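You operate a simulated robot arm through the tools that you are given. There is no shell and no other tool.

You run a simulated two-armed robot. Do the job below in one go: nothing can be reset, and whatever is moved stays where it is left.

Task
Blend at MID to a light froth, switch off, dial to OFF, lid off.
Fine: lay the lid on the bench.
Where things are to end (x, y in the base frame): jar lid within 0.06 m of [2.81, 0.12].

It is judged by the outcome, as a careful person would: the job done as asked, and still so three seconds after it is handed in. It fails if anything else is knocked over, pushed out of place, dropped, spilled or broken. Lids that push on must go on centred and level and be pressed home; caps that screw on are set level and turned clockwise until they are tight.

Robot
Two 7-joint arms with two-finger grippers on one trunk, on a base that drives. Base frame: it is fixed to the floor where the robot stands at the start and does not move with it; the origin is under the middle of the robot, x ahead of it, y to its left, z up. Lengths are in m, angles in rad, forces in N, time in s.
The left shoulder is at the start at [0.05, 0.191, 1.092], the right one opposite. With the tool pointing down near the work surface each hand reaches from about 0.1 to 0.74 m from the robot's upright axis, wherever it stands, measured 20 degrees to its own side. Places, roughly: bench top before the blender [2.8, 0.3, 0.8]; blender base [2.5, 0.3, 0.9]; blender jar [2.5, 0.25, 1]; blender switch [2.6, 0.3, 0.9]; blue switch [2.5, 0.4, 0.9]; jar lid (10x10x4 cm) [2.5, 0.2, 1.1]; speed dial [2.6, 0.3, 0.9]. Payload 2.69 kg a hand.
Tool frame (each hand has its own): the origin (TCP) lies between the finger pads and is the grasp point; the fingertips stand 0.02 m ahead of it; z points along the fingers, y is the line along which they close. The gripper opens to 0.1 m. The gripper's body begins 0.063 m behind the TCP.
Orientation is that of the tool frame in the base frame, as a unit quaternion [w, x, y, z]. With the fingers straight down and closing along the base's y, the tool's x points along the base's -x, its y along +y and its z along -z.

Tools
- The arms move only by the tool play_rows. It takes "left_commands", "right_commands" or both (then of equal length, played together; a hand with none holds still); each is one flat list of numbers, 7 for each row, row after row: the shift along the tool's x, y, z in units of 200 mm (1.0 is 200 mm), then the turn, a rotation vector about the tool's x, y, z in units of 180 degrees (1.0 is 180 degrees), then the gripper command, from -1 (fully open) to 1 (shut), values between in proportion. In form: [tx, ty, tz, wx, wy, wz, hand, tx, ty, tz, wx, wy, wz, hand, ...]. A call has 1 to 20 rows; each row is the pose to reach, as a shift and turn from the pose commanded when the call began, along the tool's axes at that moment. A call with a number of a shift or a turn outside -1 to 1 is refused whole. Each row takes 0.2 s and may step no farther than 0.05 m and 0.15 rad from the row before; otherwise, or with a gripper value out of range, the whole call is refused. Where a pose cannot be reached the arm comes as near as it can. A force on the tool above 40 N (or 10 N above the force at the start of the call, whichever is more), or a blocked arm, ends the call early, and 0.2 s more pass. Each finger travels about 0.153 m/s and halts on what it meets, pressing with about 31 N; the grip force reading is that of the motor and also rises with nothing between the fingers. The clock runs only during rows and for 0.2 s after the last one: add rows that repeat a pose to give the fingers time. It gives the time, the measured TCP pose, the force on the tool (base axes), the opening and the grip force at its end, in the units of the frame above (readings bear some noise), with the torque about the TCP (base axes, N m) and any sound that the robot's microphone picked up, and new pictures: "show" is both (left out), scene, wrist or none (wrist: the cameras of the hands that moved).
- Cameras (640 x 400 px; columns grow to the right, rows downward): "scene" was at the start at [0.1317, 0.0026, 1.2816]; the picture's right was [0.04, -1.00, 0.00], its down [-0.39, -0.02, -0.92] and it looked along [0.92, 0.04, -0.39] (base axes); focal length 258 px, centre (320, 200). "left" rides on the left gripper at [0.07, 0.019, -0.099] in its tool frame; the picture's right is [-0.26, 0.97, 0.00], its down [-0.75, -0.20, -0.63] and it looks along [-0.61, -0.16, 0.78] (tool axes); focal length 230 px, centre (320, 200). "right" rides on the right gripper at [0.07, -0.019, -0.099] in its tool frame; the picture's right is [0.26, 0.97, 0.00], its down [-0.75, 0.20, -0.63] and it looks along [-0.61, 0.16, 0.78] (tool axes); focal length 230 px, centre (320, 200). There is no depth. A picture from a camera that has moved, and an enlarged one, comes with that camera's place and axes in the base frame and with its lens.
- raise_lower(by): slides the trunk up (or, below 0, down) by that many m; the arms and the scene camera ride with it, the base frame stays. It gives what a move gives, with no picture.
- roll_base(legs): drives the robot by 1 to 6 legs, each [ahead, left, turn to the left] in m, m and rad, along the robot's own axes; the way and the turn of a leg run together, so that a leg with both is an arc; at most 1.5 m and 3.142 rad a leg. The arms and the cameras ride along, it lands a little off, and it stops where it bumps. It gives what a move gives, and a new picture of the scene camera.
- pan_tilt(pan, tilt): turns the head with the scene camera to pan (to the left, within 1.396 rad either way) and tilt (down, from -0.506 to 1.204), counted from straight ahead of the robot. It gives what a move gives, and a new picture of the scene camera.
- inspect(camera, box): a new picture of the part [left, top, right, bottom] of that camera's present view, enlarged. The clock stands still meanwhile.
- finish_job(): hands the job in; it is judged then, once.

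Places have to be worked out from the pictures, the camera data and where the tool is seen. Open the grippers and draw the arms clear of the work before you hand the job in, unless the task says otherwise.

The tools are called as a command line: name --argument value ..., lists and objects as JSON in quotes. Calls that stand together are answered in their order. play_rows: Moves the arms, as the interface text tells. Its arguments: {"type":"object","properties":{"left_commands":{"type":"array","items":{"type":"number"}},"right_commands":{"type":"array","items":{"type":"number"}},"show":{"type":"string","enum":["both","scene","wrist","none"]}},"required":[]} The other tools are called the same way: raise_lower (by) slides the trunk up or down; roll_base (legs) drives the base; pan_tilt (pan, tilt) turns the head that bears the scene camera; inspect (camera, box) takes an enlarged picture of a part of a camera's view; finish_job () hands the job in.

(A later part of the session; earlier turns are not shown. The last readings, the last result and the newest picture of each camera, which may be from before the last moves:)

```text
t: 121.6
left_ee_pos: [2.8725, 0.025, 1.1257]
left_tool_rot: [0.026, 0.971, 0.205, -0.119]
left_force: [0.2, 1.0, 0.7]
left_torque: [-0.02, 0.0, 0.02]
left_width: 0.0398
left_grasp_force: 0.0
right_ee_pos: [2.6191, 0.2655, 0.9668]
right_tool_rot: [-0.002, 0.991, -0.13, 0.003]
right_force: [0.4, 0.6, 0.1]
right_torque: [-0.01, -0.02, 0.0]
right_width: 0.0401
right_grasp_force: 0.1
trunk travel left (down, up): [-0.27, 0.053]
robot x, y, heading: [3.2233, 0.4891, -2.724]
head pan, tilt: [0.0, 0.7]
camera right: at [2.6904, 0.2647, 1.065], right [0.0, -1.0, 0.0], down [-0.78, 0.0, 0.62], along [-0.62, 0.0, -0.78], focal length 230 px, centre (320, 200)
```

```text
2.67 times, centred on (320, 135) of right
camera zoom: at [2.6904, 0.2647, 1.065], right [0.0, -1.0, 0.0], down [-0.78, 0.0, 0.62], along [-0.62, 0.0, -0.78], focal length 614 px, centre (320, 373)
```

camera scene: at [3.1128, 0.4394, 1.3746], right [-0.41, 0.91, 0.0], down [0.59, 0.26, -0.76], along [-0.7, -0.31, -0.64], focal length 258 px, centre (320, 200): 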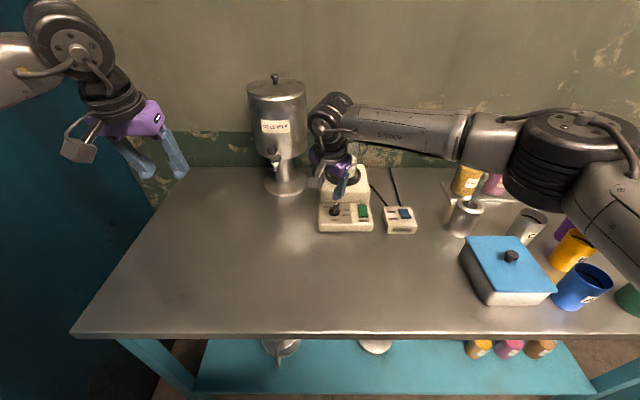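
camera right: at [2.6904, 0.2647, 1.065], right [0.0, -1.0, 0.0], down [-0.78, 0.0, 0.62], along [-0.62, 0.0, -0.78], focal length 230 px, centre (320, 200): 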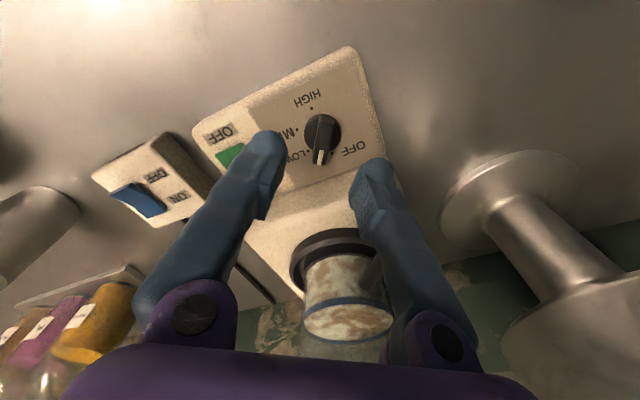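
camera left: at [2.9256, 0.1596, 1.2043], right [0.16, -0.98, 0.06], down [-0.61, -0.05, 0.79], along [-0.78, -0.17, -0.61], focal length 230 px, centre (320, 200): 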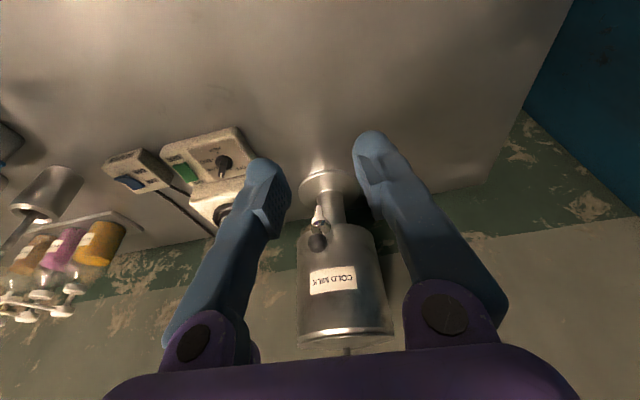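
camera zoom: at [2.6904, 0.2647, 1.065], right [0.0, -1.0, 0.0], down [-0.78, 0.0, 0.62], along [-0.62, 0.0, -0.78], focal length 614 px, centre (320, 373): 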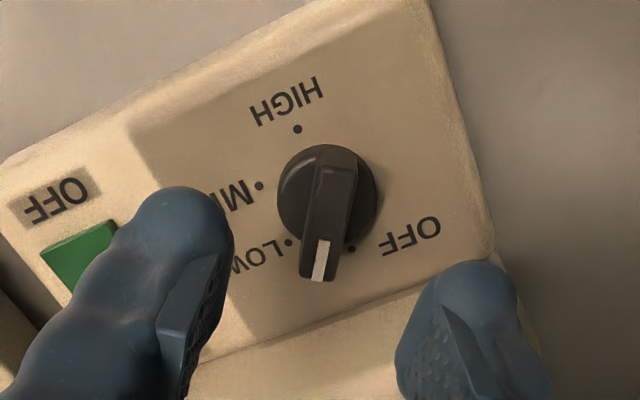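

The hand is vertical and within 3 mm of the axis. I correct, descend to z 0.915 and close on the fin.

play_rows --right_commands '[-0.006, 0.0055, 0.08, 0, 0, -0.011, 0.2, -0.012, 0.011, 0.16, 0, 0, -0.022, 0.2, -0.012, 0.011, 0.22, 0, 0, -0.022, 0.2, -0.012, 0.011, 0.259, 0, 0, -0.022, 0.2, -0.012, 0.011, 0.259, 0, 0, -0.022, 0.2, -0.012, 0.011, 0.259, 0, 0, -0.022, 1, -0.012, 0.011, 0.259, 0, 0, -0.022, 1, -0.012, 0.011, 0.259, 0, 0, -0.022, 1]' --show "wrist"

inspect --camera "right" --box '[200, 80, 440, 230]'

```text
t: 123.4
left_ee_pos: [2.8721, 0.0248, 1.1255]
left_tool_rot: [0.024, 0.971, 0.205, -0.118]
left_force: [-0.5, -1.0, 0.6]
left_torque: [0.03, -0.02, 0.0]
left_width: 0.0399
left_grasp_force: 0.1
right_ee_pos: [2.6166, 0.2634, 0.9142]
right_tool_rot: [-0.002, 0.995, -0.096, 0.002]
right_force: [0.3, 0.9, -1.9]
right_torque: [0.05, 0.27, 0.01]
right_width: 0.0101
right_grasp_force: 37.3
trunk travel left (down, up): [-0.27, 0.053]
robot x, y, heading: [3.2262, 0.4931, -2.727]
head pan, tilt: [0.0, 0.7]
camera right: at [2.6876, 0.2677, 1.0129], right [0.07, -1.0, 0.0], down [-0.78, -0.05, 0.63], along [-0.62, -0.04, -0.78], focal length 230 px, centre (320, 200)
```

right: 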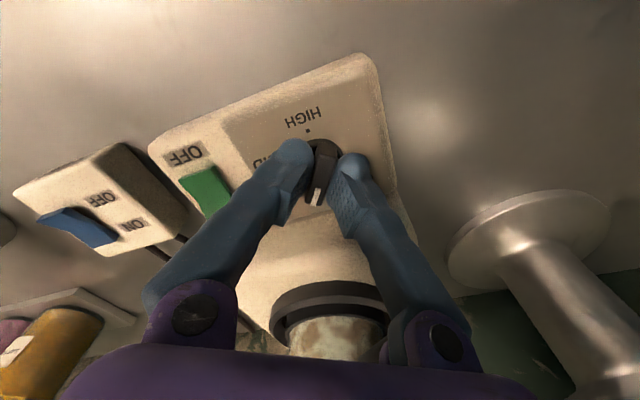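

```text
2.67 times, centred on (320, 155) of right
camera zoom: at [2.6876, 0.2677, 1.0129], right [0.07, -1.0, 0.0], down [-0.78, -0.05, 0.63], along [-0.62, -0.04, -0.78], focal length 614 px, centre (320, 320)
```

zoom: 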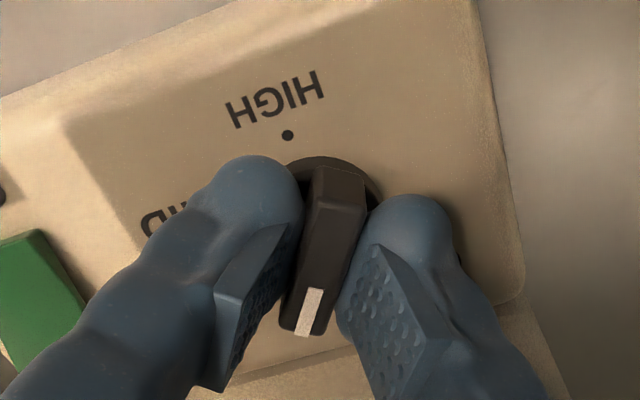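

A clean grip with almost no side load; the fin is at about 35 degrees. I turn 45 degrees clockwise and check.

play_rows --right_commands '[0, 0, 0, 0, 0, 0.04, 1, 0, 0, 0, 0, 0, 0.08, 1, 0, 0, 0, 0, 0, 0.12, 1, 0, 0, 0, 0, 0, 0.16, 1, 0, 0, 0, 0, 0, 0.2, 1, 0, 0, 0, 0, 0, 0.25, 1, 0, 0, 0, 0, 0, 0.25, 1]' --show "both"

inspect --camera "scene" --box '[300, 180, 400, 242]'

```text
refused: row 6 steps farther than a row can; nothing moved
```

```text
6.40 times, centred on (350, 211) of scene
camera zoom: at [3.1127, 0.44, 1.3745], right [-0.41, 0.91, 0.0], down [0.59, 0.26, -0.76], along [-0.7, -0.31, -0.64], focal length 1648 px, centre (128, 130)
```

zoom: 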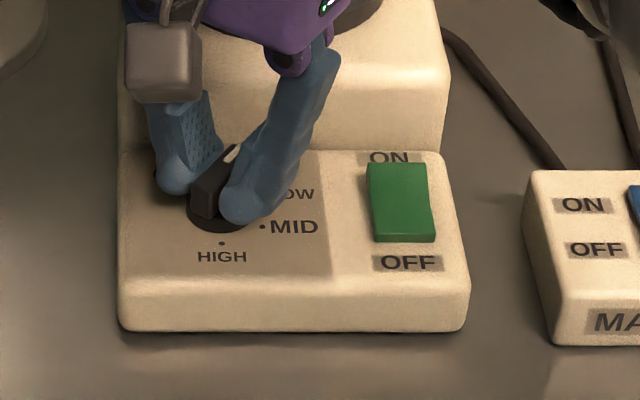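

The last row stepped slightly too far, so nothing moved; I repeat the turn with even steps.

play_rows --right_commands '[0, 0, 0, 0, 0, 0.042, 1, 0, 0, 0, 0, 0, 0.084, 1, 0, 0, 0, 0, 0, 0.126, 1, 0, 0, 0, 0, 0, 0.168, 1, 0, 0, 0, 0, 0, 0.21, 1, 0, 0, 0, 0, 0, 0.25, 1, 0, 0, 0, 0, 0, 0.25, 1]' --show "both"

inspect --camera "scene" --box '[300, 180, 400, 242]'

```text
t: 125.0
left_ee_pos: [2.8721, 0.0246, 1.1257]
left_tool_rot: [0.026, 0.971, 0.206, -0.119]
left_force: [1.0, -0.7, 0.8]
left_torque: [0.06, 0.0, 0.02]
left_width: 0.04
left_grasp_force: 0.1
right_ee_pos: [2.6162, 0.2632, 0.9143]
right_tool_rot: [-0.002, 0.882, -0.471, 0.002]
right_force: [6.3, 5.5, 2.3]
right_torque: [-0.48, -0.46, 0.01]
right_width: 0.0099
right_grasp_force: 37.6
trunk travel left (down, up): [-0.27, 0.053]
robot x, y, heading: [3.2246, 0.492, -2.717]
head pan, tilt: [0.0, 0.7]
camera scene: at [3.1138, 0.4409, 1.3747], right [-0.41, 0.91, 0.0], down [0.59, 0.26, -0.77], along [-0.7, -0.31, -0.64], focal length 258 px, centre (320, 200)
camera right: at [2.6698, 0.2153, 1.0127], right [-0.66, -0.75, 0.0], down [-0.59, 0.51, 0.63], along [-0.47, 0.42, -0.78], focal length 230 px, centre (320, 200)
```

scene: 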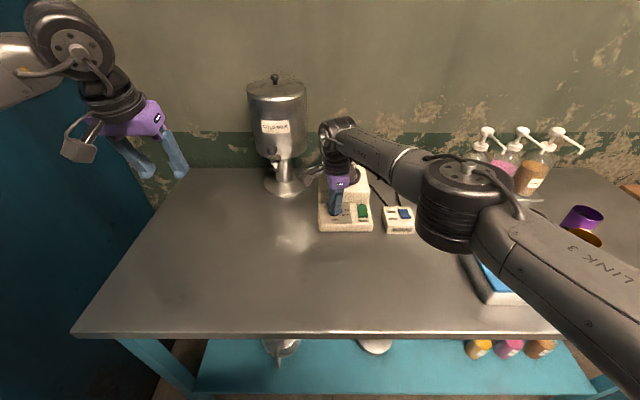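
right: 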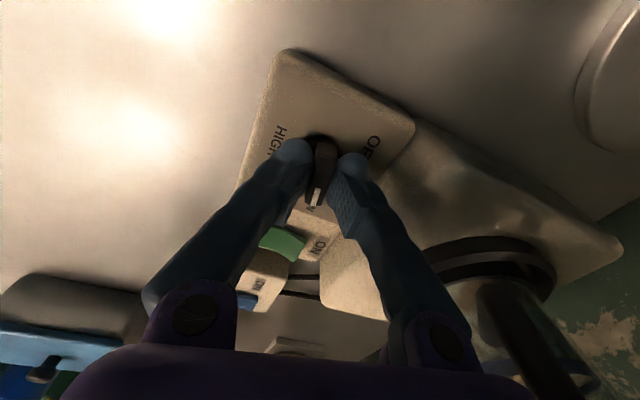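

```text
6.40 times, centred on (350, 211) of scene
camera zoom: at [3.1138, 0.4409, 1.3747], right [-0.41, 0.91, 0.0], down [0.59, 0.26, -0.77], along [-0.7, -0.31, -0.64], focal length 1648 px, centre (128, 130)
```

zoom: 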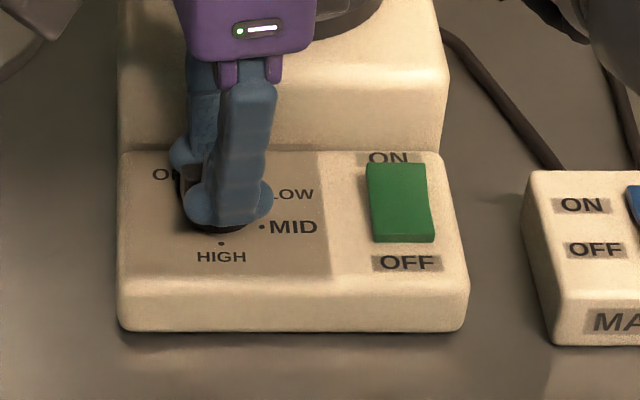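

The dial turned smoothly to about 80 degrees with little load. I continue the remaining 40 degrees to MID.

play_rows --right_commands '[0, 0, 0, 0, 0, 0.038, 1, 0, 0, 0, 0, 0, 0.076, 1, 0, 0, 0, 0, 0, 0.114, 1, 0, 0, 0, 0, 0, 0.152, 1, 0, 0, 0, 0, 0, 0.19, 1, 0, 0, 0, 0, 0, 0.2222, 1, 0, 0, 0, 0, 0, 0.2222, 1]' --show "both"

inspect --camera "scene" --box '[300, 180, 400, 242]'

inspect --camera "right" --box '[200, 80, 440, 230]'

```text
t: 126.6
left_ee_pos: [2.8723, 0.024, 1.1254]
left_tool_rot: [0.026, 0.971, 0.206, -0.118]
left_force: [-0.3, -1.0, -0.1]
left_torque: [-0.02, -0.03, 0.0]
left_width: 0.0401
left_grasp_force: 0.1
right_ee_pos: [2.6165, 0.2625, 0.9142]
right_tool_rot: [0.003, -0.668, 0.744, 0.001]
right_force: [1.1, 5.6, 0.8]
right_torque: [-0.39, 0.06, 0.01]
right_width: 0.0104
right_grasp_force: 38.0
trunk travel left (down, up): [-0.27, 0.053]
robot x, y, heading: [3.2258, 0.4946, -2.724]
head pan, tilt: [0.0, 0.7]
camera scene: at [3.1131, 0.4407, 1.3747], right [-0.41, 0.91, 0.0], down [0.59, 0.26, -0.77], along [-0.7, -0.31, -0.64], focal length 258 px, centre (320, 200)
camera right: at [2.6266, 0.1915, 1.0124], right [-0.99, -0.15, 0.0], down [-0.12, 0.77, 0.63], along [-0.09, 0.62, -0.78], focal length 230 px, centre (320, 200)
```

scene: 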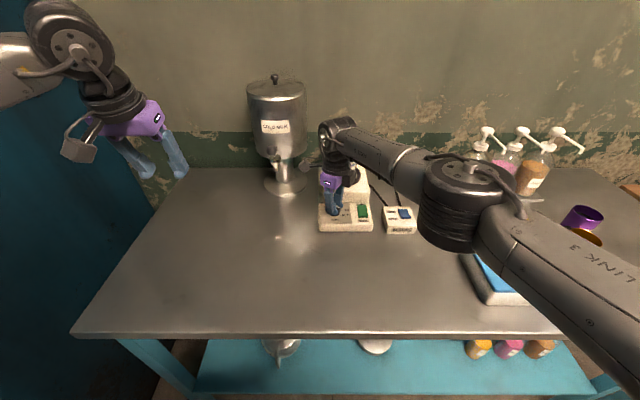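
right: 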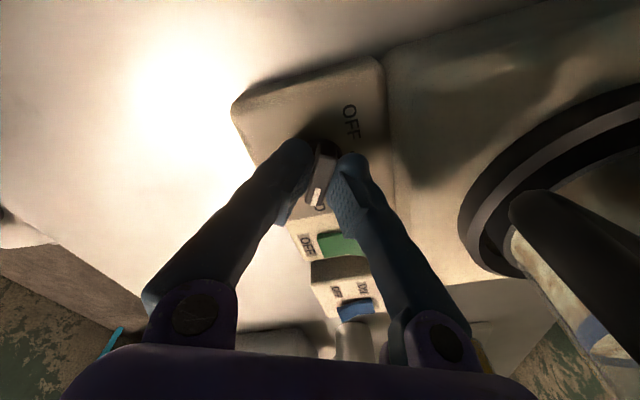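

```text
6.40 times, centred on (350, 211) of scene
camera zoom: at [3.1131, 0.4407, 1.3747], right [-0.41, 0.91, 0.0], down [0.59, 0.26, -0.77], along [-0.7, -0.31, -0.64], focal length 1648 px, centre (128, 130)
```

zoom: 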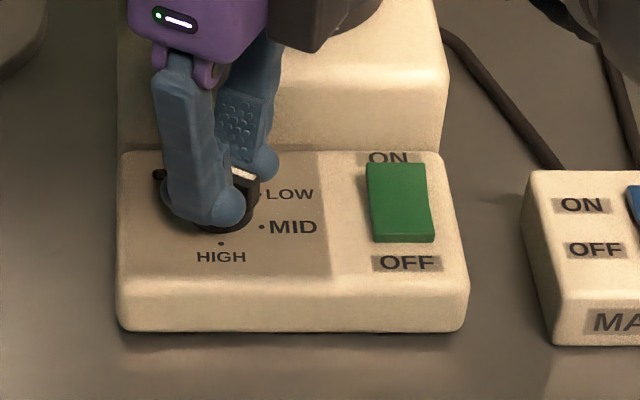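

```text
2.67 times, centred on (320, 155) of right
camera zoom: at [2.6266, 0.1915, 1.0124], right [-0.99, -0.15, 0.0], down [-0.12, 0.77, 0.63], along [-0.09, 0.62, -0.78], focal length 614 px, centre (320, 320)
```

zoom: 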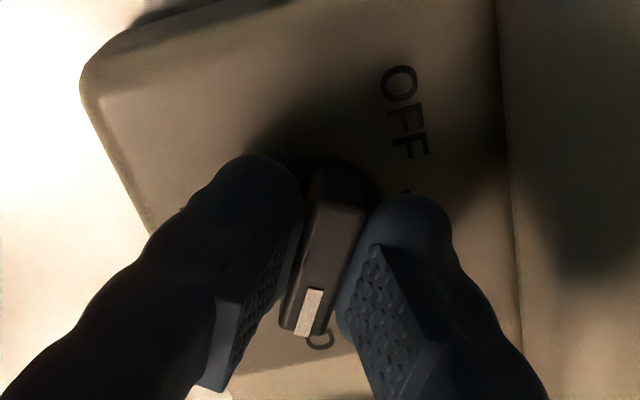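

The hand angle reads 120 degrees, which is MID. I open and lift straight up to verify the pointer.

play_rows --right_commands '[0, 0, 0, 0, 0, 0, 0.2, 0, 0, 0, 0, 0, 0, 0.2, 0, 0, -0.12, 0, 0, 0, 0.2, 0, 0, -0.28, 0, 0, 0, 0.2, 0, 0, -0.44, 0, 0, 0, 0.2, 0, 0, -0.44, 0, 0, 0, 0.2]' --show "both"

inspect --camera "scene" --box '[300, 180, 400, 242]'

inspect --camera "right" --box '[200, 50, 440, 200]'

```text
t: 128.0
left_ee_pos: [2.8715, 0.0233, 1.1248]
left_tool_rot: [0.025, 0.971, 0.205, -0.118]
left_force: [0.6, -0.3, -0.4]
left_torque: [0.0, 0.03, 0.0]
left_width: 0.04
left_grasp_force: 0.0
right_ee_pos: [2.6169, 0.2611, 1.0048]
right_tool_rot: [0.003, -0.668, 0.744, 0.0]
right_force: [0.5, 0.1, -0.1]
right_torque: [0.03, -0.02, 0.0]
right_width: 0.0401
right_grasp_force: 0.1
trunk travel left (down, up): [-0.27, 0.053]
robot x, y, heading: [3.228, 0.4906, -2.721]
head pan, tilt: [0.0, 0.7]
camera scene: at [3.1127, 0.4399, 1.3745], right [-0.41, 0.91, 0.0], down [0.59, 0.26, -0.76], along [-0.7, -0.31, -0.64], focal length 258 px, centre (320, 200)
camera right: at [2.6271, 0.1893, 1.1028], right [-0.99, -0.15, -0.01], down [-0.12, 0.77, 0.63], along [-0.09, 0.62, -0.78], focal length 230 px, centre (320, 200)
```

scene: 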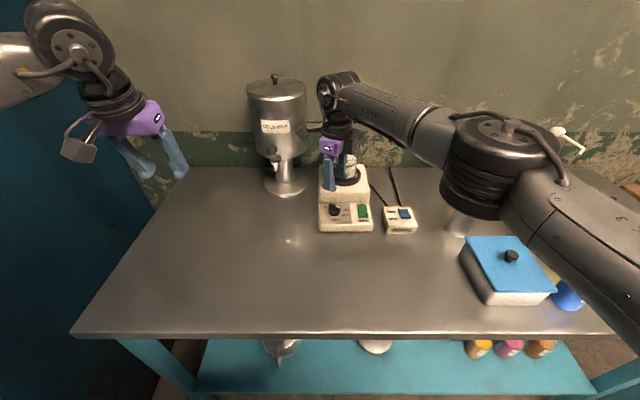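
right: 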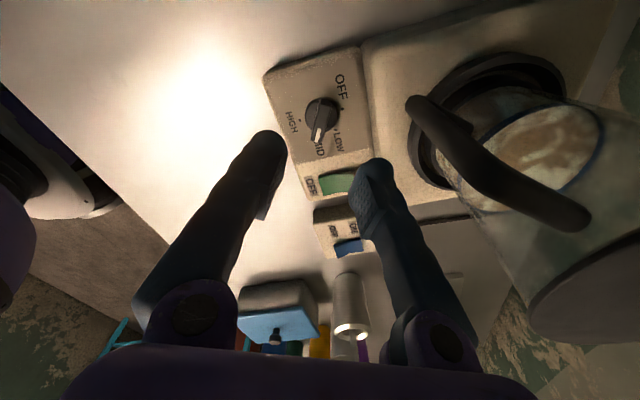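

```text
6.40 times, centred on (350, 211) of scene
camera zoom: at [3.1127, 0.4399, 1.3745], right [-0.41, 0.91, 0.0], down [0.59, 0.26, -0.76], along [-0.7, -0.31, -0.64], focal length 1648 px, centre (128, 130)
```

zoom: 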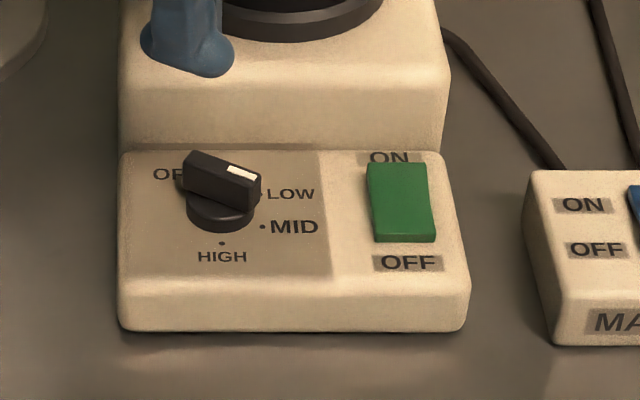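

```text
2.67 times, centred on (320, 125) of right
camera zoom: at [2.6271, 0.1893, 1.1028], right [-0.99, -0.15, -0.01], down [-0.12, 0.77, 0.63], along [-0.09, 0.62, -0.78], focal length 614 px, centre (320, 400)
```

zoom: 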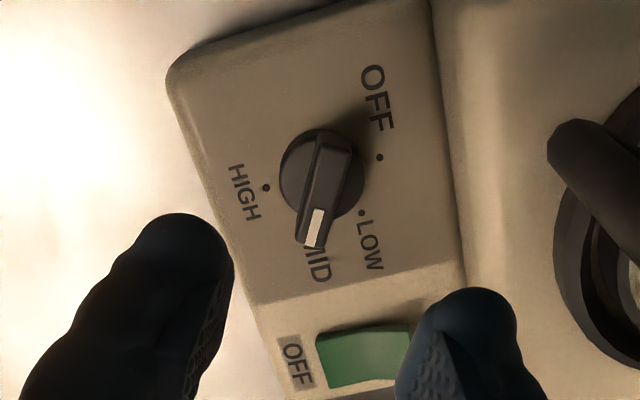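

The pointer covers the MID dot, so the dial is at MID and the blender is still silent. Next I move the right hand, fingers shut and turned back to face forward, to above the ON end of the green rocker (about (2.574, 0.329)), and turn the left wrist camera toward the jar to watch the froth.

play_rows --right_commands '[-0.021, 0.0166, 0.0, 0, 0, -0.0444, 0.6, -0.042, 0.0331, 0.0, 0, 0, -0.0889, 1, -0.0631, 0.0497, 0.0, 0, 0, -0.1333, 1, -0.0841, 0.0663, 0.01, 0, 0, -0.1778, 1, -0.1052, 0.0828, 0.03, 0, 0, -0.2222, 1, -0.1262, 0.0994, 0.05, 0, 0, -0.2667, 1, -0.1472, 0.116, 0.07, 0, 0, -0.3111, 1, -0.1683, 0.1325, 0.09, 0, 0, -0.3556, 1, -0.1893, 0.1491, 0.11, 0, 0, -0.4, 1, -0.2103, 0.1657, 0.13, 0, 0, -0.4444, 1, -0.2314, 0.1822, 0.15, 0, 0, -0.4889, 1, -0.2524, 0.1988, 0.175, 0, 0, -0.5333, 1, -0.2734, 0.2154, 0.2, 0, 0, -0.5778, 1, -0.2945, 0.2319, 0.225, 0, 0, -0.6222, 1, -0.3155, 0.2485, 0.25, 0, 0, -0.6667, 1]' --left_commands '[0, 0, 0, 0, 0, 0.0107, 0.2, 0, 0, 0, 0, 0, 0.0213, 0.2, 0, 0, 0, 0, 0, 0.032, 0.2, 0, 0, 0, 0, 0, 0.0427, 0.2, 0, 0, 0, 0, 0, 0.0533, 0.2, 0, 0, 0, 0, 0, 0.064, 0.2, 0, 0, 0, 0, 0, 0.0747, 0.2, 0, 0, 0, 0, 0, 0.0853, 0.2, 0, 0, 0, 0, 0, 0.096, 0.2, 0, 0, 0, 0, 0, 0.1067, 0.2, 0, 0, 0, 0, 0, 0.1173, 0.2, 0, 0, 0, 0, 0, 0.128, 0.2, 0, 0, 0, 0, 0, 0.1387, 0.2, 0, 0, 0, 0, 0, 0.1493, 0.2, 0, 0, 0, 0, 0, 0.16, 0.2]' --show "both"

inspect --camera "scene" --box '[290, 130, 410, 242]'

inspect --camera "right" --box '[200, 80, 440, 230]'

```text
t: 131.2
left_ee_pos: [2.8728, 0.0244, 1.1255]
left_tool_rot: [0.055, 0.992, -0.042, -0.109]
left_force: [-0.5, 0.6, 0.6]
left_torque: [-0.04, 0.01, 0.0]
left_width: 0.0399
left_grasp_force: 0.0
right_ee_pos: [2.5715, 0.333, 0.9494]
right_tool_rot: [-0.001, 0.978, 0.209, 0.002]
right_force: [0.0, 0.4, -0.1]
right_torque: [0.0, 0.0, 0.04]
right_width: 0.0
right_grasp_force: 29.8
trunk travel left (down, up): [-0.27, 0.053]
robot x, y, heading: [3.2296, 0.4912, -2.722]
head pan, tilt: [0.0, 0.7]
camera scene: at [3.1128, 0.4401, 1.3746], right [-0.41, 0.91, 0.0], down [0.59, 0.26, -0.76], along [-0.7, -0.31, -0.64], focal length 258 px, centre (320, 200)
camera right: at [2.6269, 0.3765, 1.0496], right [0.63, -0.78, 0.0], down [-0.61, -0.49, 0.63], along [-0.49, -0.39, -0.78], focal length 230 px, centre (320, 200)
camera left: at [2.9596, 0.0088, 1.2087], right [-0.32, -0.93, 0.17], down [-0.58, 0.33, 0.75], along [-0.75, 0.14, -0.65], focal length 230 px, centre (320, 200)
```

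scene: 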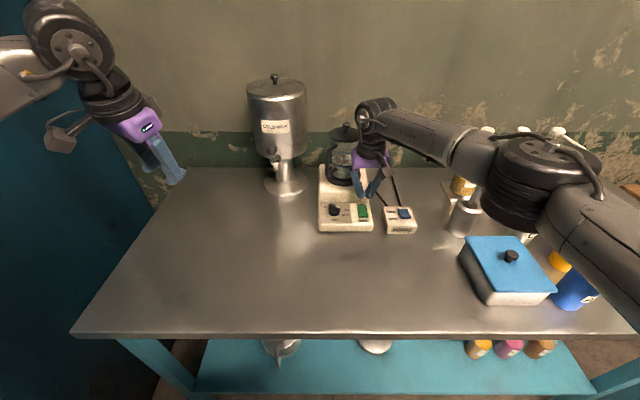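
right: 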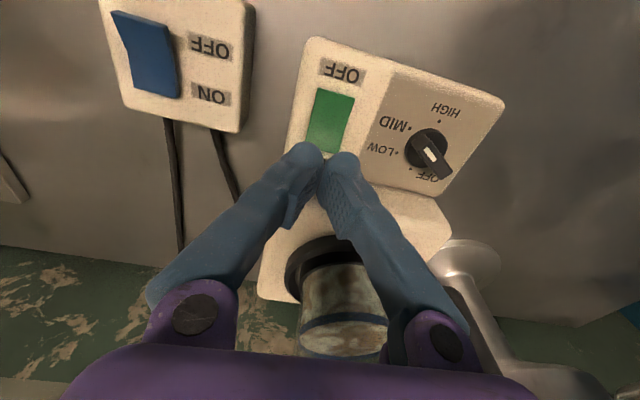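
left: 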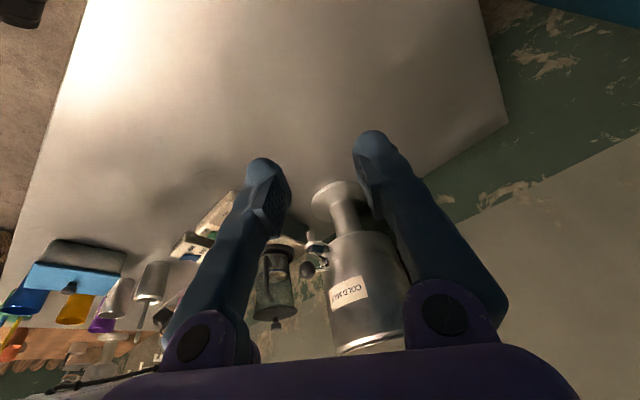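

```text
3.57 times, centred on (350, 186) of scene
camera zoom: at [3.1128, 0.4401, 1.3746], right [-0.41, 0.91, 0.0], down [0.59, 0.26, -0.76], along [-0.7, -0.31, -0.64], focal length 920 px, centre (213, 250)
```

zoom: 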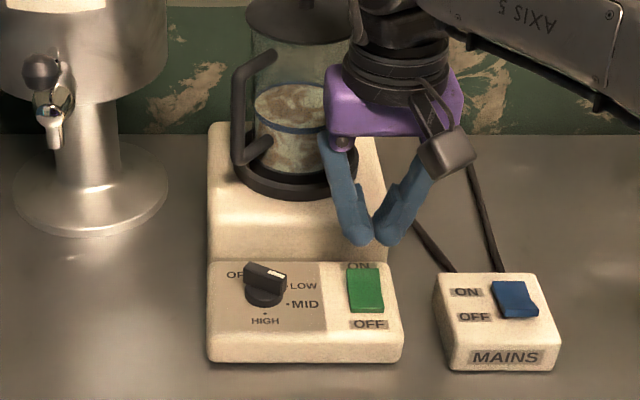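

```text
2.67 times, centred on (320, 155) of right
camera zoom: at [2.6269, 0.3765, 1.0496], right [0.63, -0.78, 0.0], down [-0.61, -0.49, 0.63], along [-0.49, -0.39, -0.78], focal length 614 px, centre (320, 320)
```

zoom: 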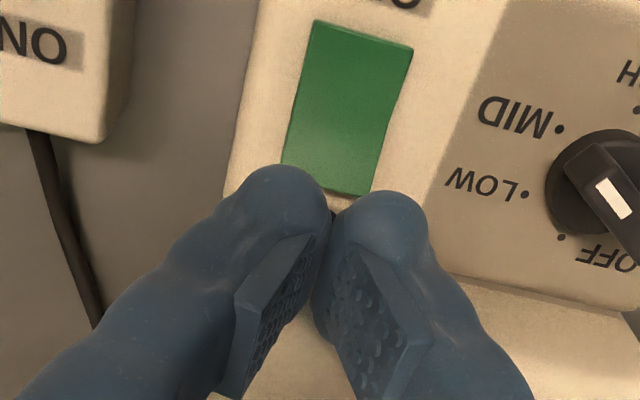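

The fingertips are just above the ON end of the rocker, 17 mm from its pivot and about 2.5 mm to the right. I correct a little, press down gently in 3 mm steps and lift again.

play_rows --right_commands '[0.0175, 0.01, 0.07, 0, 0, 0, 1, 0.0175, 0.01, 0.135, 0, 0, 0, 1, 0.0175, 0.01, 0.15, 0, 0, 0, 1, 0.0175, 0.01, 0.165, 0, 0, 0, 1, 0.0175, 0.01, 0.18, 0, 0, 0, 1, 0.0175, 0.01, 0.195, 0, 0, 0, 1, 0.0175, 0.01, 0.21, 0, 0, 0, 1, 0.0175, 0.01, 0.16, 0, 0, 0, 1, 0.0175, 0.01, 0.11, 0, 0, 0, 1]' --show "both"

inspect --camera "scene" --box '[290, 130, 410, 242]'

```text
t: 133.2
left_ee_pos: [2.8724, 0.0233, 1.1266]
left_tool_rot: [0.054, 0.992, -0.043, -0.108]
left_force: [-0.6, -0.3, -0.3]
left_torque: [-0.02, -0.01, -0.01]
left_width: 0.0401
left_grasp_force: 0.1
right_ee_pos: [2.5766, 0.3288, 0.9284]
right_tool_rot: [0.0, 0.978, 0.207, 0.004]
right_force: [-0.4, 0.0, -0.4]
right_torque: [-0.02, -0.03, 0.0]
right_width: 0.0001
right_grasp_force: 28.9
trunk travel left (down, up): [-0.27, 0.053]
robot x, y, heading: [3.2276, 0.492, -2.722]
head pan, tilt: [0.0, 0.7]
camera scene: at [3.113, 0.4401, 1.3746], right [-0.41, 0.91, 0.0], down [0.59, 0.26, -0.77], along [-0.7, -0.31, -0.64], focal length 258 px, centre (320, 200)
camera right: at [2.6316, 0.3739, 1.0279], right [0.63, -0.78, 0.0], down [-0.61, -0.49, 0.63], along [-0.49, -0.39, -0.78], focal length 230 px, centre (320, 200)
```

scene: 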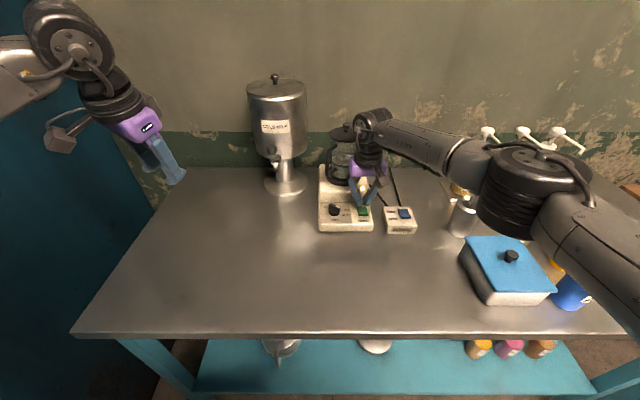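
right: 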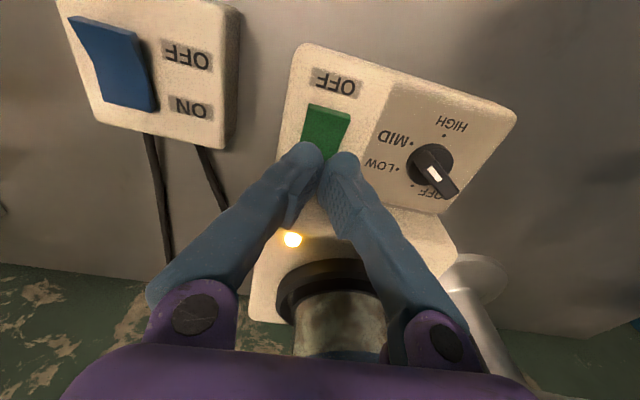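

```text
3.57 times, centred on (350, 186) of scene
camera zoom: at [3.113, 0.4401, 1.3746], right [-0.41, 0.91, 0.0], down [0.59, 0.26, -0.77], along [-0.7, -0.31, -0.64], focal length 920 px, centre (213, 250)
```

zoom: 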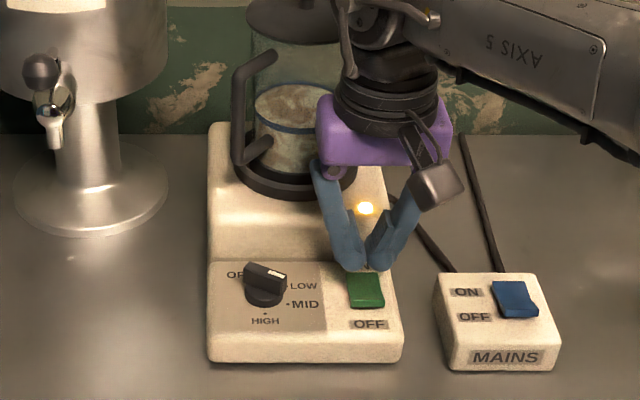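

The orange lamp has come on and the contents have begun to change, so the blender is running at MID. I zoom on the jar and move the hand above the OFF end, ready to switch off.

inspect --camera "scene" --box '[320, 130, 370, 190]'

play_rows --right_commands '[0.07, 0.0, -0.01, 0, 0, 0, 1, 0.135, 0.0, -0.01, 0, 0, 0, 1]' --show "both"

inspect --camera "scene" --box '[320, 130, 370, 190]'

inspect --camera "right" --box '[200, 80, 440, 230]'

```text
6.67 times, centred on (345, 160) of scene
camera zoom: at [3.113, 0.4401, 1.3746], right [-0.41, 0.91, 0.0], down [0.59, 0.26, -0.77], along [-0.7, -0.31, -0.64], focal length 1717 px, centre (153, 467)
```

zoom: 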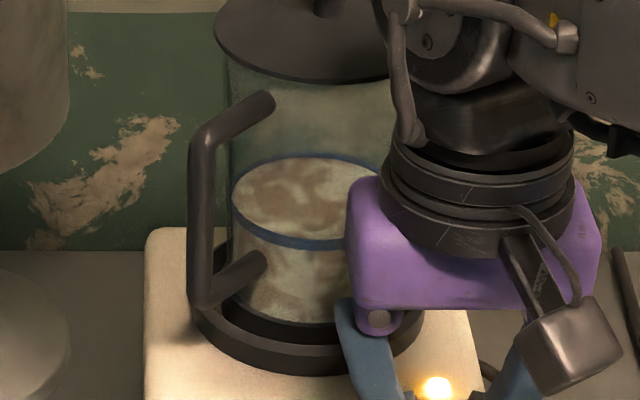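

```text
t: 133.8
left_ee_pos: [2.8731, 0.0248, 1.126]
left_tool_rot: [0.054, 0.992, -0.041, -0.107]
left_force: [0.0, 0.3, -1.1]
left_torque: [0.02, -0.01, 0.0]
left_width: 0.0402
left_grasp_force: 0.0
right_ee_pos: [2.6021, 0.3412, 0.9311]
right_tool_rot: [-0.001, 0.978, 0.208, 0.002]
right_force: [-0.3, -0.3, 0.1]
right_torque: [-0.02, 0.02, 0.03]
right_width: 0.0
right_grasp_force: 29.7
trunk travel left (down, up): [-0.27, 0.053]
robot x, y, heading: [3.2291, 0.4913, -2.726]
head pan, tilt: [0.0, 0.7]
camera scene: at [3.113, 0.4401, 1.3746], right [-0.41, 0.91, 0.0], down [0.59, 0.26, -0.77], along [-0.7, -0.31, -0.64], focal length 258 px, centre (320, 200)
camera right: at [2.657, 0.3856, 1.0302], right [0.63, -0.78, 0.0], down [-0.61, -0.49, 0.63], along [-0.49, -0.39, -0.78], focal length 230 px, centre (320, 200)
```

scene: 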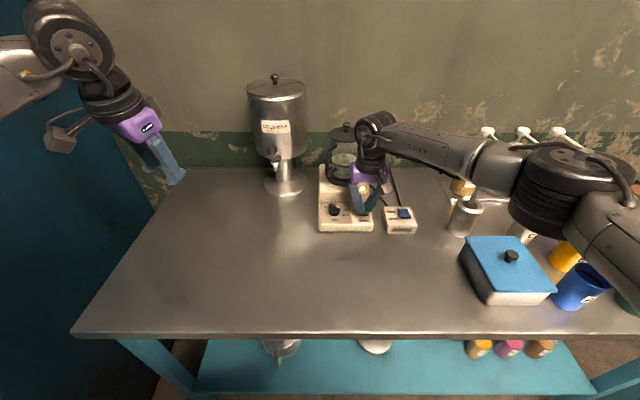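
right: 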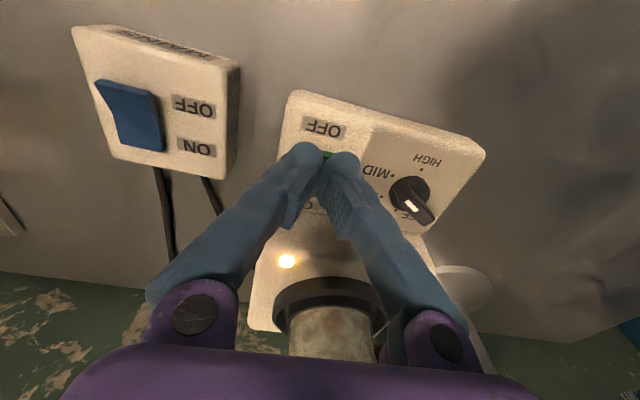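

```text
6.67 times, centred on (345, 160) of scene
camera zoom: at [3.113, 0.4401, 1.3746], right [-0.41, 0.91, 0.0], down [0.59, 0.26, -0.77], along [-0.7, -0.31, -0.64], focal length 1717 px, centre (153, 467)
```

zoom: 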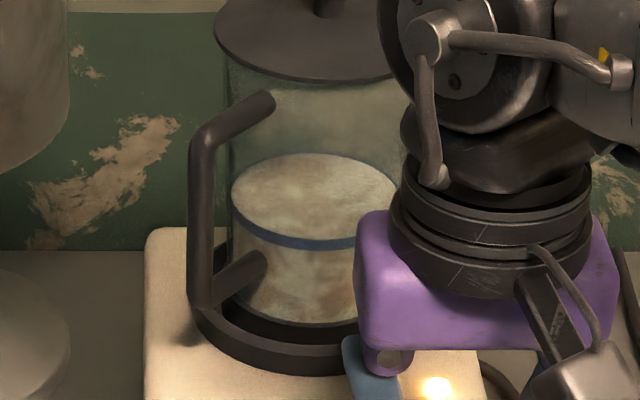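

```text
2.67 times, centred on (320, 155) of right
camera zoom: at [2.657, 0.3856, 1.0302], right [0.63, -0.78, 0.0], down [-0.61, -0.49, 0.63], along [-0.49, -0.39, -0.78], focal length 614 px, centre (320, 320)
```

zoom: 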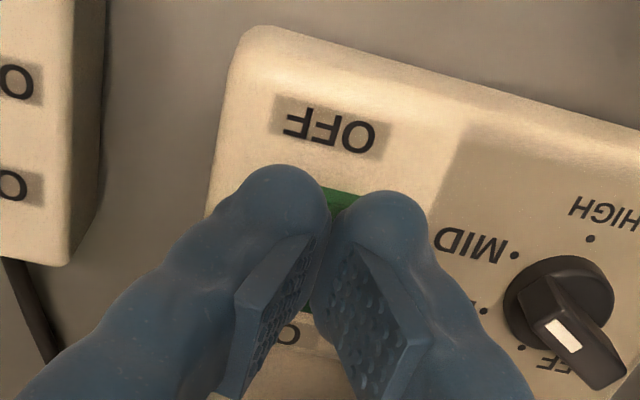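

The patches are fading quickly, about 1.4 s in. I trim the hand's position over the OFF end (5 mm forward) while letting it blend a moment longer, then look again.

play_rows --right_commands '[-0.0275, 0.01, 0.0, 0, 0, 0, 1, -0.0275, 0.01, 0.03, 0, 0, 0, 1]' --show "none"

inspect --camera "scene" --box '[320, 130, 370, 190]'

inspect --camera "right" --box '[200, 80, 440, 230]'

```text
t: 134.4
left_ee_pos: [2.873, 0.024, 1.1259]
left_tool_rot: [0.053, 0.992, -0.042, -0.107]
left_force: [-0.5, 0.2, -0.1]
left_torque: [0.02, 0.03, 0.0]
left_width: 0.0398
left_grasp_force: 0.0
right_ee_pos: [2.5953, 0.3373, 0.9263]
right_tool_rot: [0.0, 0.978, 0.207, 0.002]
right_force: [-0.2, 0.4, -0.2]
right_torque: [0.02, -0.04, -0.02]
right_width: 0.0
right_grasp_force: 29.7
trunk travel left (down, up): [-0.27, 0.053]
robot x, y, heading: [3.2258, 0.4912, -2.721]
head pan, tilt: [0.0, 0.7]
```

```text
6.67 times, centred on (345, 160) of scene
camera zoom: at [3.1128, 0.4402, 1.3746], right [-0.41, 0.91, 0.0], down [0.59, 0.26, -0.76], along [-0.7, -0.31, -0.64], focal length 1717 px, centre (153, 467)
```

zoom: 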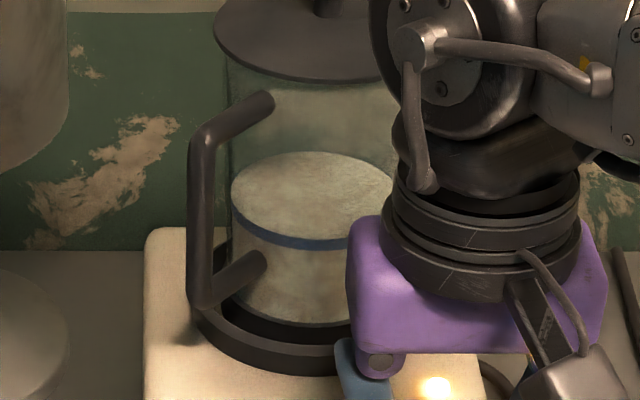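

```text
2.67 times, centred on (320, 155) of right
camera zoom: at [2.6519, 0.3816, 1.0241], right [0.63, -0.78, 0.0], down [-0.61, -0.49, 0.63], along [-0.49, -0.39, -0.78], focal length 614 px, centre (320, 320)
```

zoom: 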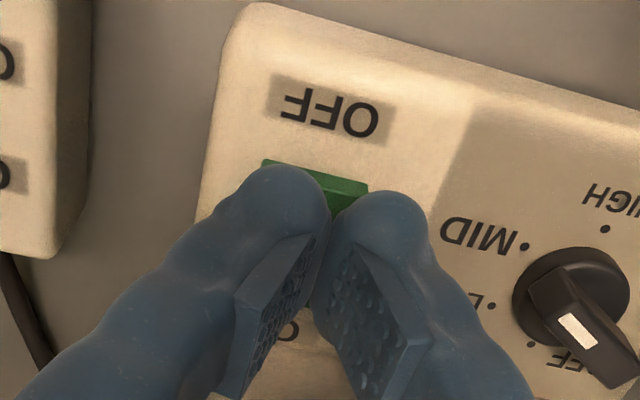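

The mix is now nearly uniform but shows no foam yet. I hold for another 0.6 s and look again.

play_rows --right_commands '[0, 0, 0, 0, 0, 0, 1, 0, 0, 0, 0, 0, 0, 1]' --show "none"

inspect --camera "scene" --box '[320, 130, 370, 190]'

```text
t: 135.0
left_ee_pos: [2.873, 0.0248, 1.1259]
left_tool_rot: [0.054, 0.992, -0.042, -0.109]
left_force: [-0.2, -0.9, -1.2]
left_torque: [-0.03, 0.0, 0.03]
left_width: 0.0401
left_grasp_force: 0.0
right_ee_pos: [2.5961, 0.3372, 0.9249]
right_tool_rot: [0.0, 0.978, 0.207, 0.003]
right_force: [-0.4, -1.2, 0.2]
right_torque: [-0.03, 0.02, -0.04]
right_width: 0.0001
right_grasp_force: 29.3
trunk travel left (down, up): [-0.27, 0.053]
robot x, y, heading: [3.231, 0.4907, -2.72]
head pan, tilt: [0.0, 0.7]
```

```text
6.67 times, centred on (345, 160) of scene
camera zoom: at [3.1129, 0.44, 1.3746], right [-0.41, 0.91, 0.0], down [0.59, 0.26, -0.76], along [-0.7, -0.31, -0.64], focal length 1717 px, centre (153, 467)
```

zoom: 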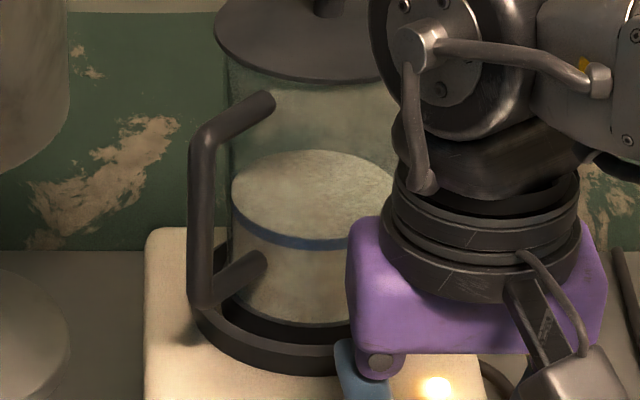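

The surface is a little higher and paler above the blue ring, with fine bubbles starting. I look closer and keep going in small steps.

inspect --camera "scene" --box '[328, 148, 354, 180]'

play_rows --right_commands '[0, 0, 0, 0, 0, 0, 1, 0, 0, 0, 0, 0, 0, 1]' --show "none"

inspect --camera "scene" --box '[328, 148, 354, 180]'

```text
12.50 times, centred on (341, 164) of scene
camera zoom: at [3.1129, 0.44, 1.3746], right [-0.41, 0.91, 0.0], down [0.59, 0.26, -0.76], along [-0.7, -0.31, -0.64], focal length 3219 px, centre (58, 650)
```

zoom: 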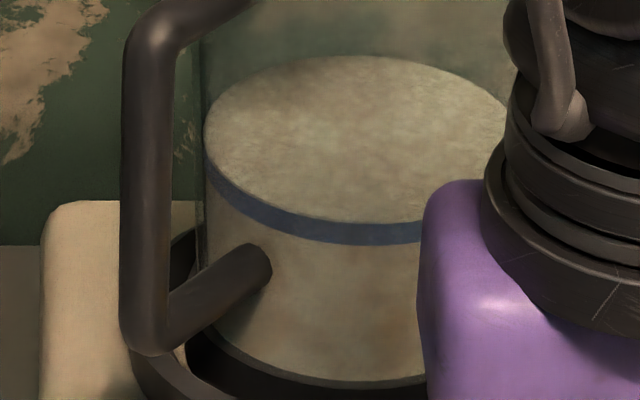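

```text
t: 135.6
left_ee_pos: [2.873, 0.0239, 1.1257]
left_tool_rot: [0.053, 0.992, -0.043, -0.108]
left_force: [0.4, -0.2, 1.0]
left_torque: [0.0, 0.01, 0.0]
left_width: 0.0401
left_grasp_force: 0.0
right_ee_pos: [2.5981, 0.3365, 0.9256]
right_tool_rot: [-0.001, 0.978, 0.207, 0.003]
right_force: [-0.1, -0.1, 0.2]
right_torque: [-0.02, 0.01, -0.02]
right_width: 0.0001
right_grasp_force: 29.2
trunk travel left (down, up): [-0.27, 0.053]
robot x, y, heading: [3.2267, 0.4927, -2.721]
head pan, tilt: [0.0, 0.7]
```

```text
12.50 times, centred on (341, 164) of scene
camera zoom: at [3.1129, 0.4401, 1.3746], right [-0.41, 0.91, 0.0], down [0.59, 0.26, -0.76], along [-0.7, -0.31, -0.64], focal length 3219 px, centre (58, 650)
```

zoom: 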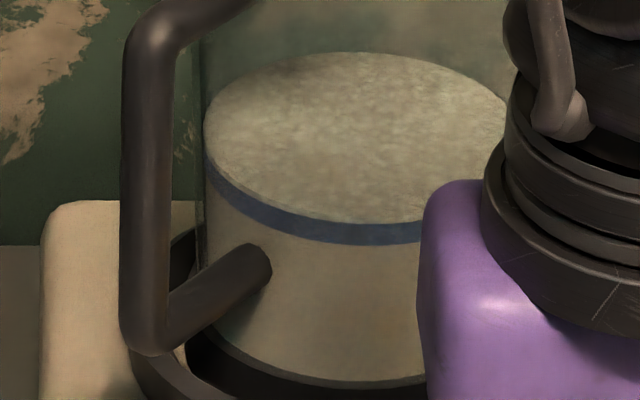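

Froth is starting to form on the surface. I lower the fingertips to just above the rocker while it runs 0.6 s more.

play_rows --right_commands '[0.0, 0, 0.01, 0, 0, 0, 1, 0.0, 0, 0.02, 0, 0, 0, 1]' --show "none"

inspect --camera "scene" --box '[328, 148, 354, 180]'

inspect --camera "right" --box '[200, 80, 440, 230]'

```text
t: 136.2
left_ee_pos: [2.873, 0.0226, 1.1257]
left_tool_rot: [0.053, 0.992, -0.042, -0.108]
left_force: [-0.3, -0.5, 0.4]
left_torque: [0.02, -0.02, 0.02]
left_width: 0.0401
left_grasp_force: 0.0
right_ee_pos: [2.5972, 0.3367, 0.9234]
right_tool_rot: [-0.001, 0.978, 0.207, 0.003]
right_force: [0.3, 0.2, 0.2]
right_torque: [0.04, -0.01, -0.02]
right_width: 0.0
right_grasp_force: 29.5
trunk travel left (down, up): [-0.27, 0.053]
robot x, y, heading: [3.2293, 0.4925, -2.721]
head pan, tilt: [0.0, 0.7]
```

```text
12.50 times, centred on (341, 164) of scene
camera zoom: at [3.1129, 0.4401, 1.3746], right [-0.41, 0.91, 0.0], down [0.59, 0.26, -0.76], along [-0.7, -0.31, -0.64], focal length 3219 px, centre (58, 650)
```

zoom: 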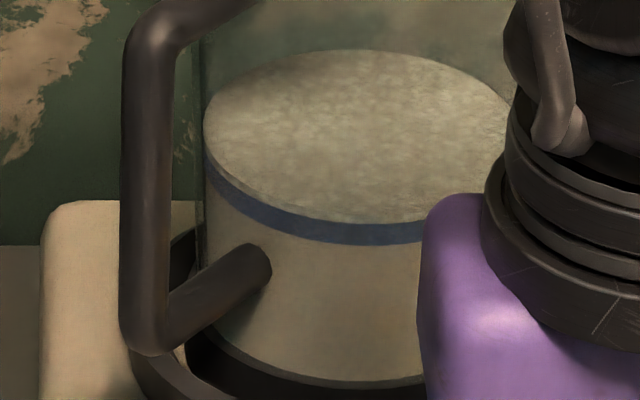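

```text
2.67 times, centred on (320, 155) of right
camera zoom: at [2.6524, 0.3818, 1.0212], right [0.63, -0.78, 0.0], down [-0.61, -0.49, 0.63], along [-0.49, -0.39, -0.78], focal length 614 px, centre (320, 320)
```

zoom: 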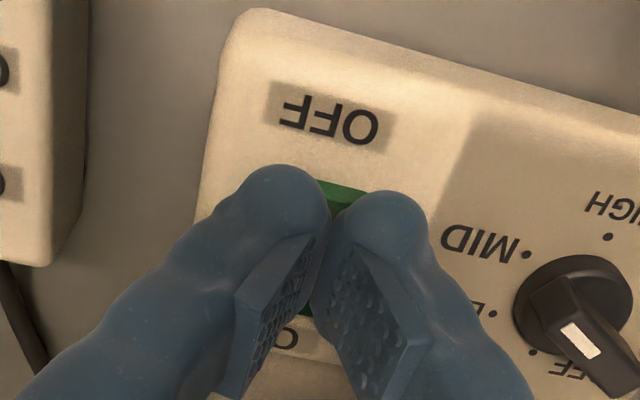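

A thin pale, bubbly layer now stands above the blue ring, and it is rising slowly. I let it run a little longer, checking each step.

play_rows --right_commands '[0.0, 0, 0.01, 0, 0, 0, 1, 0.0, 0, 0.015, 0, 0, 0, 1]' --show "none"

inspect --camera "scene" --box '[328, 148, 354, 180]'

```text
t: 136.8
left_ee_pos: [2.8718, 0.0237, 1.126]
left_tool_rot: [0.054, 0.992, -0.042, -0.108]
left_force: [-0.1, -0.1, 0.5]
left_torque: [0.03, 0.03, 0.0]
left_width: 0.04
left_grasp_force: 0.1
right_ee_pos: [2.5965, 0.337, 0.9183]
right_tool_rot: [0.0, 0.978, 0.207, 0.002]
right_force: [-0.7, -1.3, -0.8]
right_torque: [0.0, 0.0, -0.01]
right_width: 0.0
right_grasp_force: 29.7
trunk travel left (down, up): [-0.27, 0.053]
robot x, y, heading: [3.2296, 0.4923, -2.727]
head pan, tilt: [0.0, 0.7]
```

```text
12.50 times, centred on (341, 164) of scene
camera zoom: at [3.1129, 0.44, 1.3746], right [-0.41, 0.91, 0.0], down [0.59, 0.26, -0.76], along [-0.7, -0.31, -0.64], focal length 3219 px, centre (58, 650)
```

zoom: 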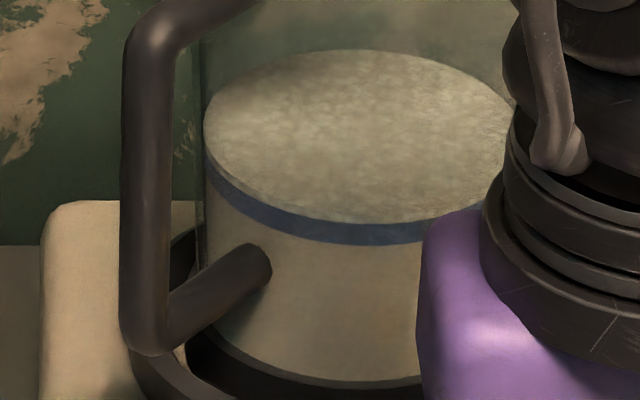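

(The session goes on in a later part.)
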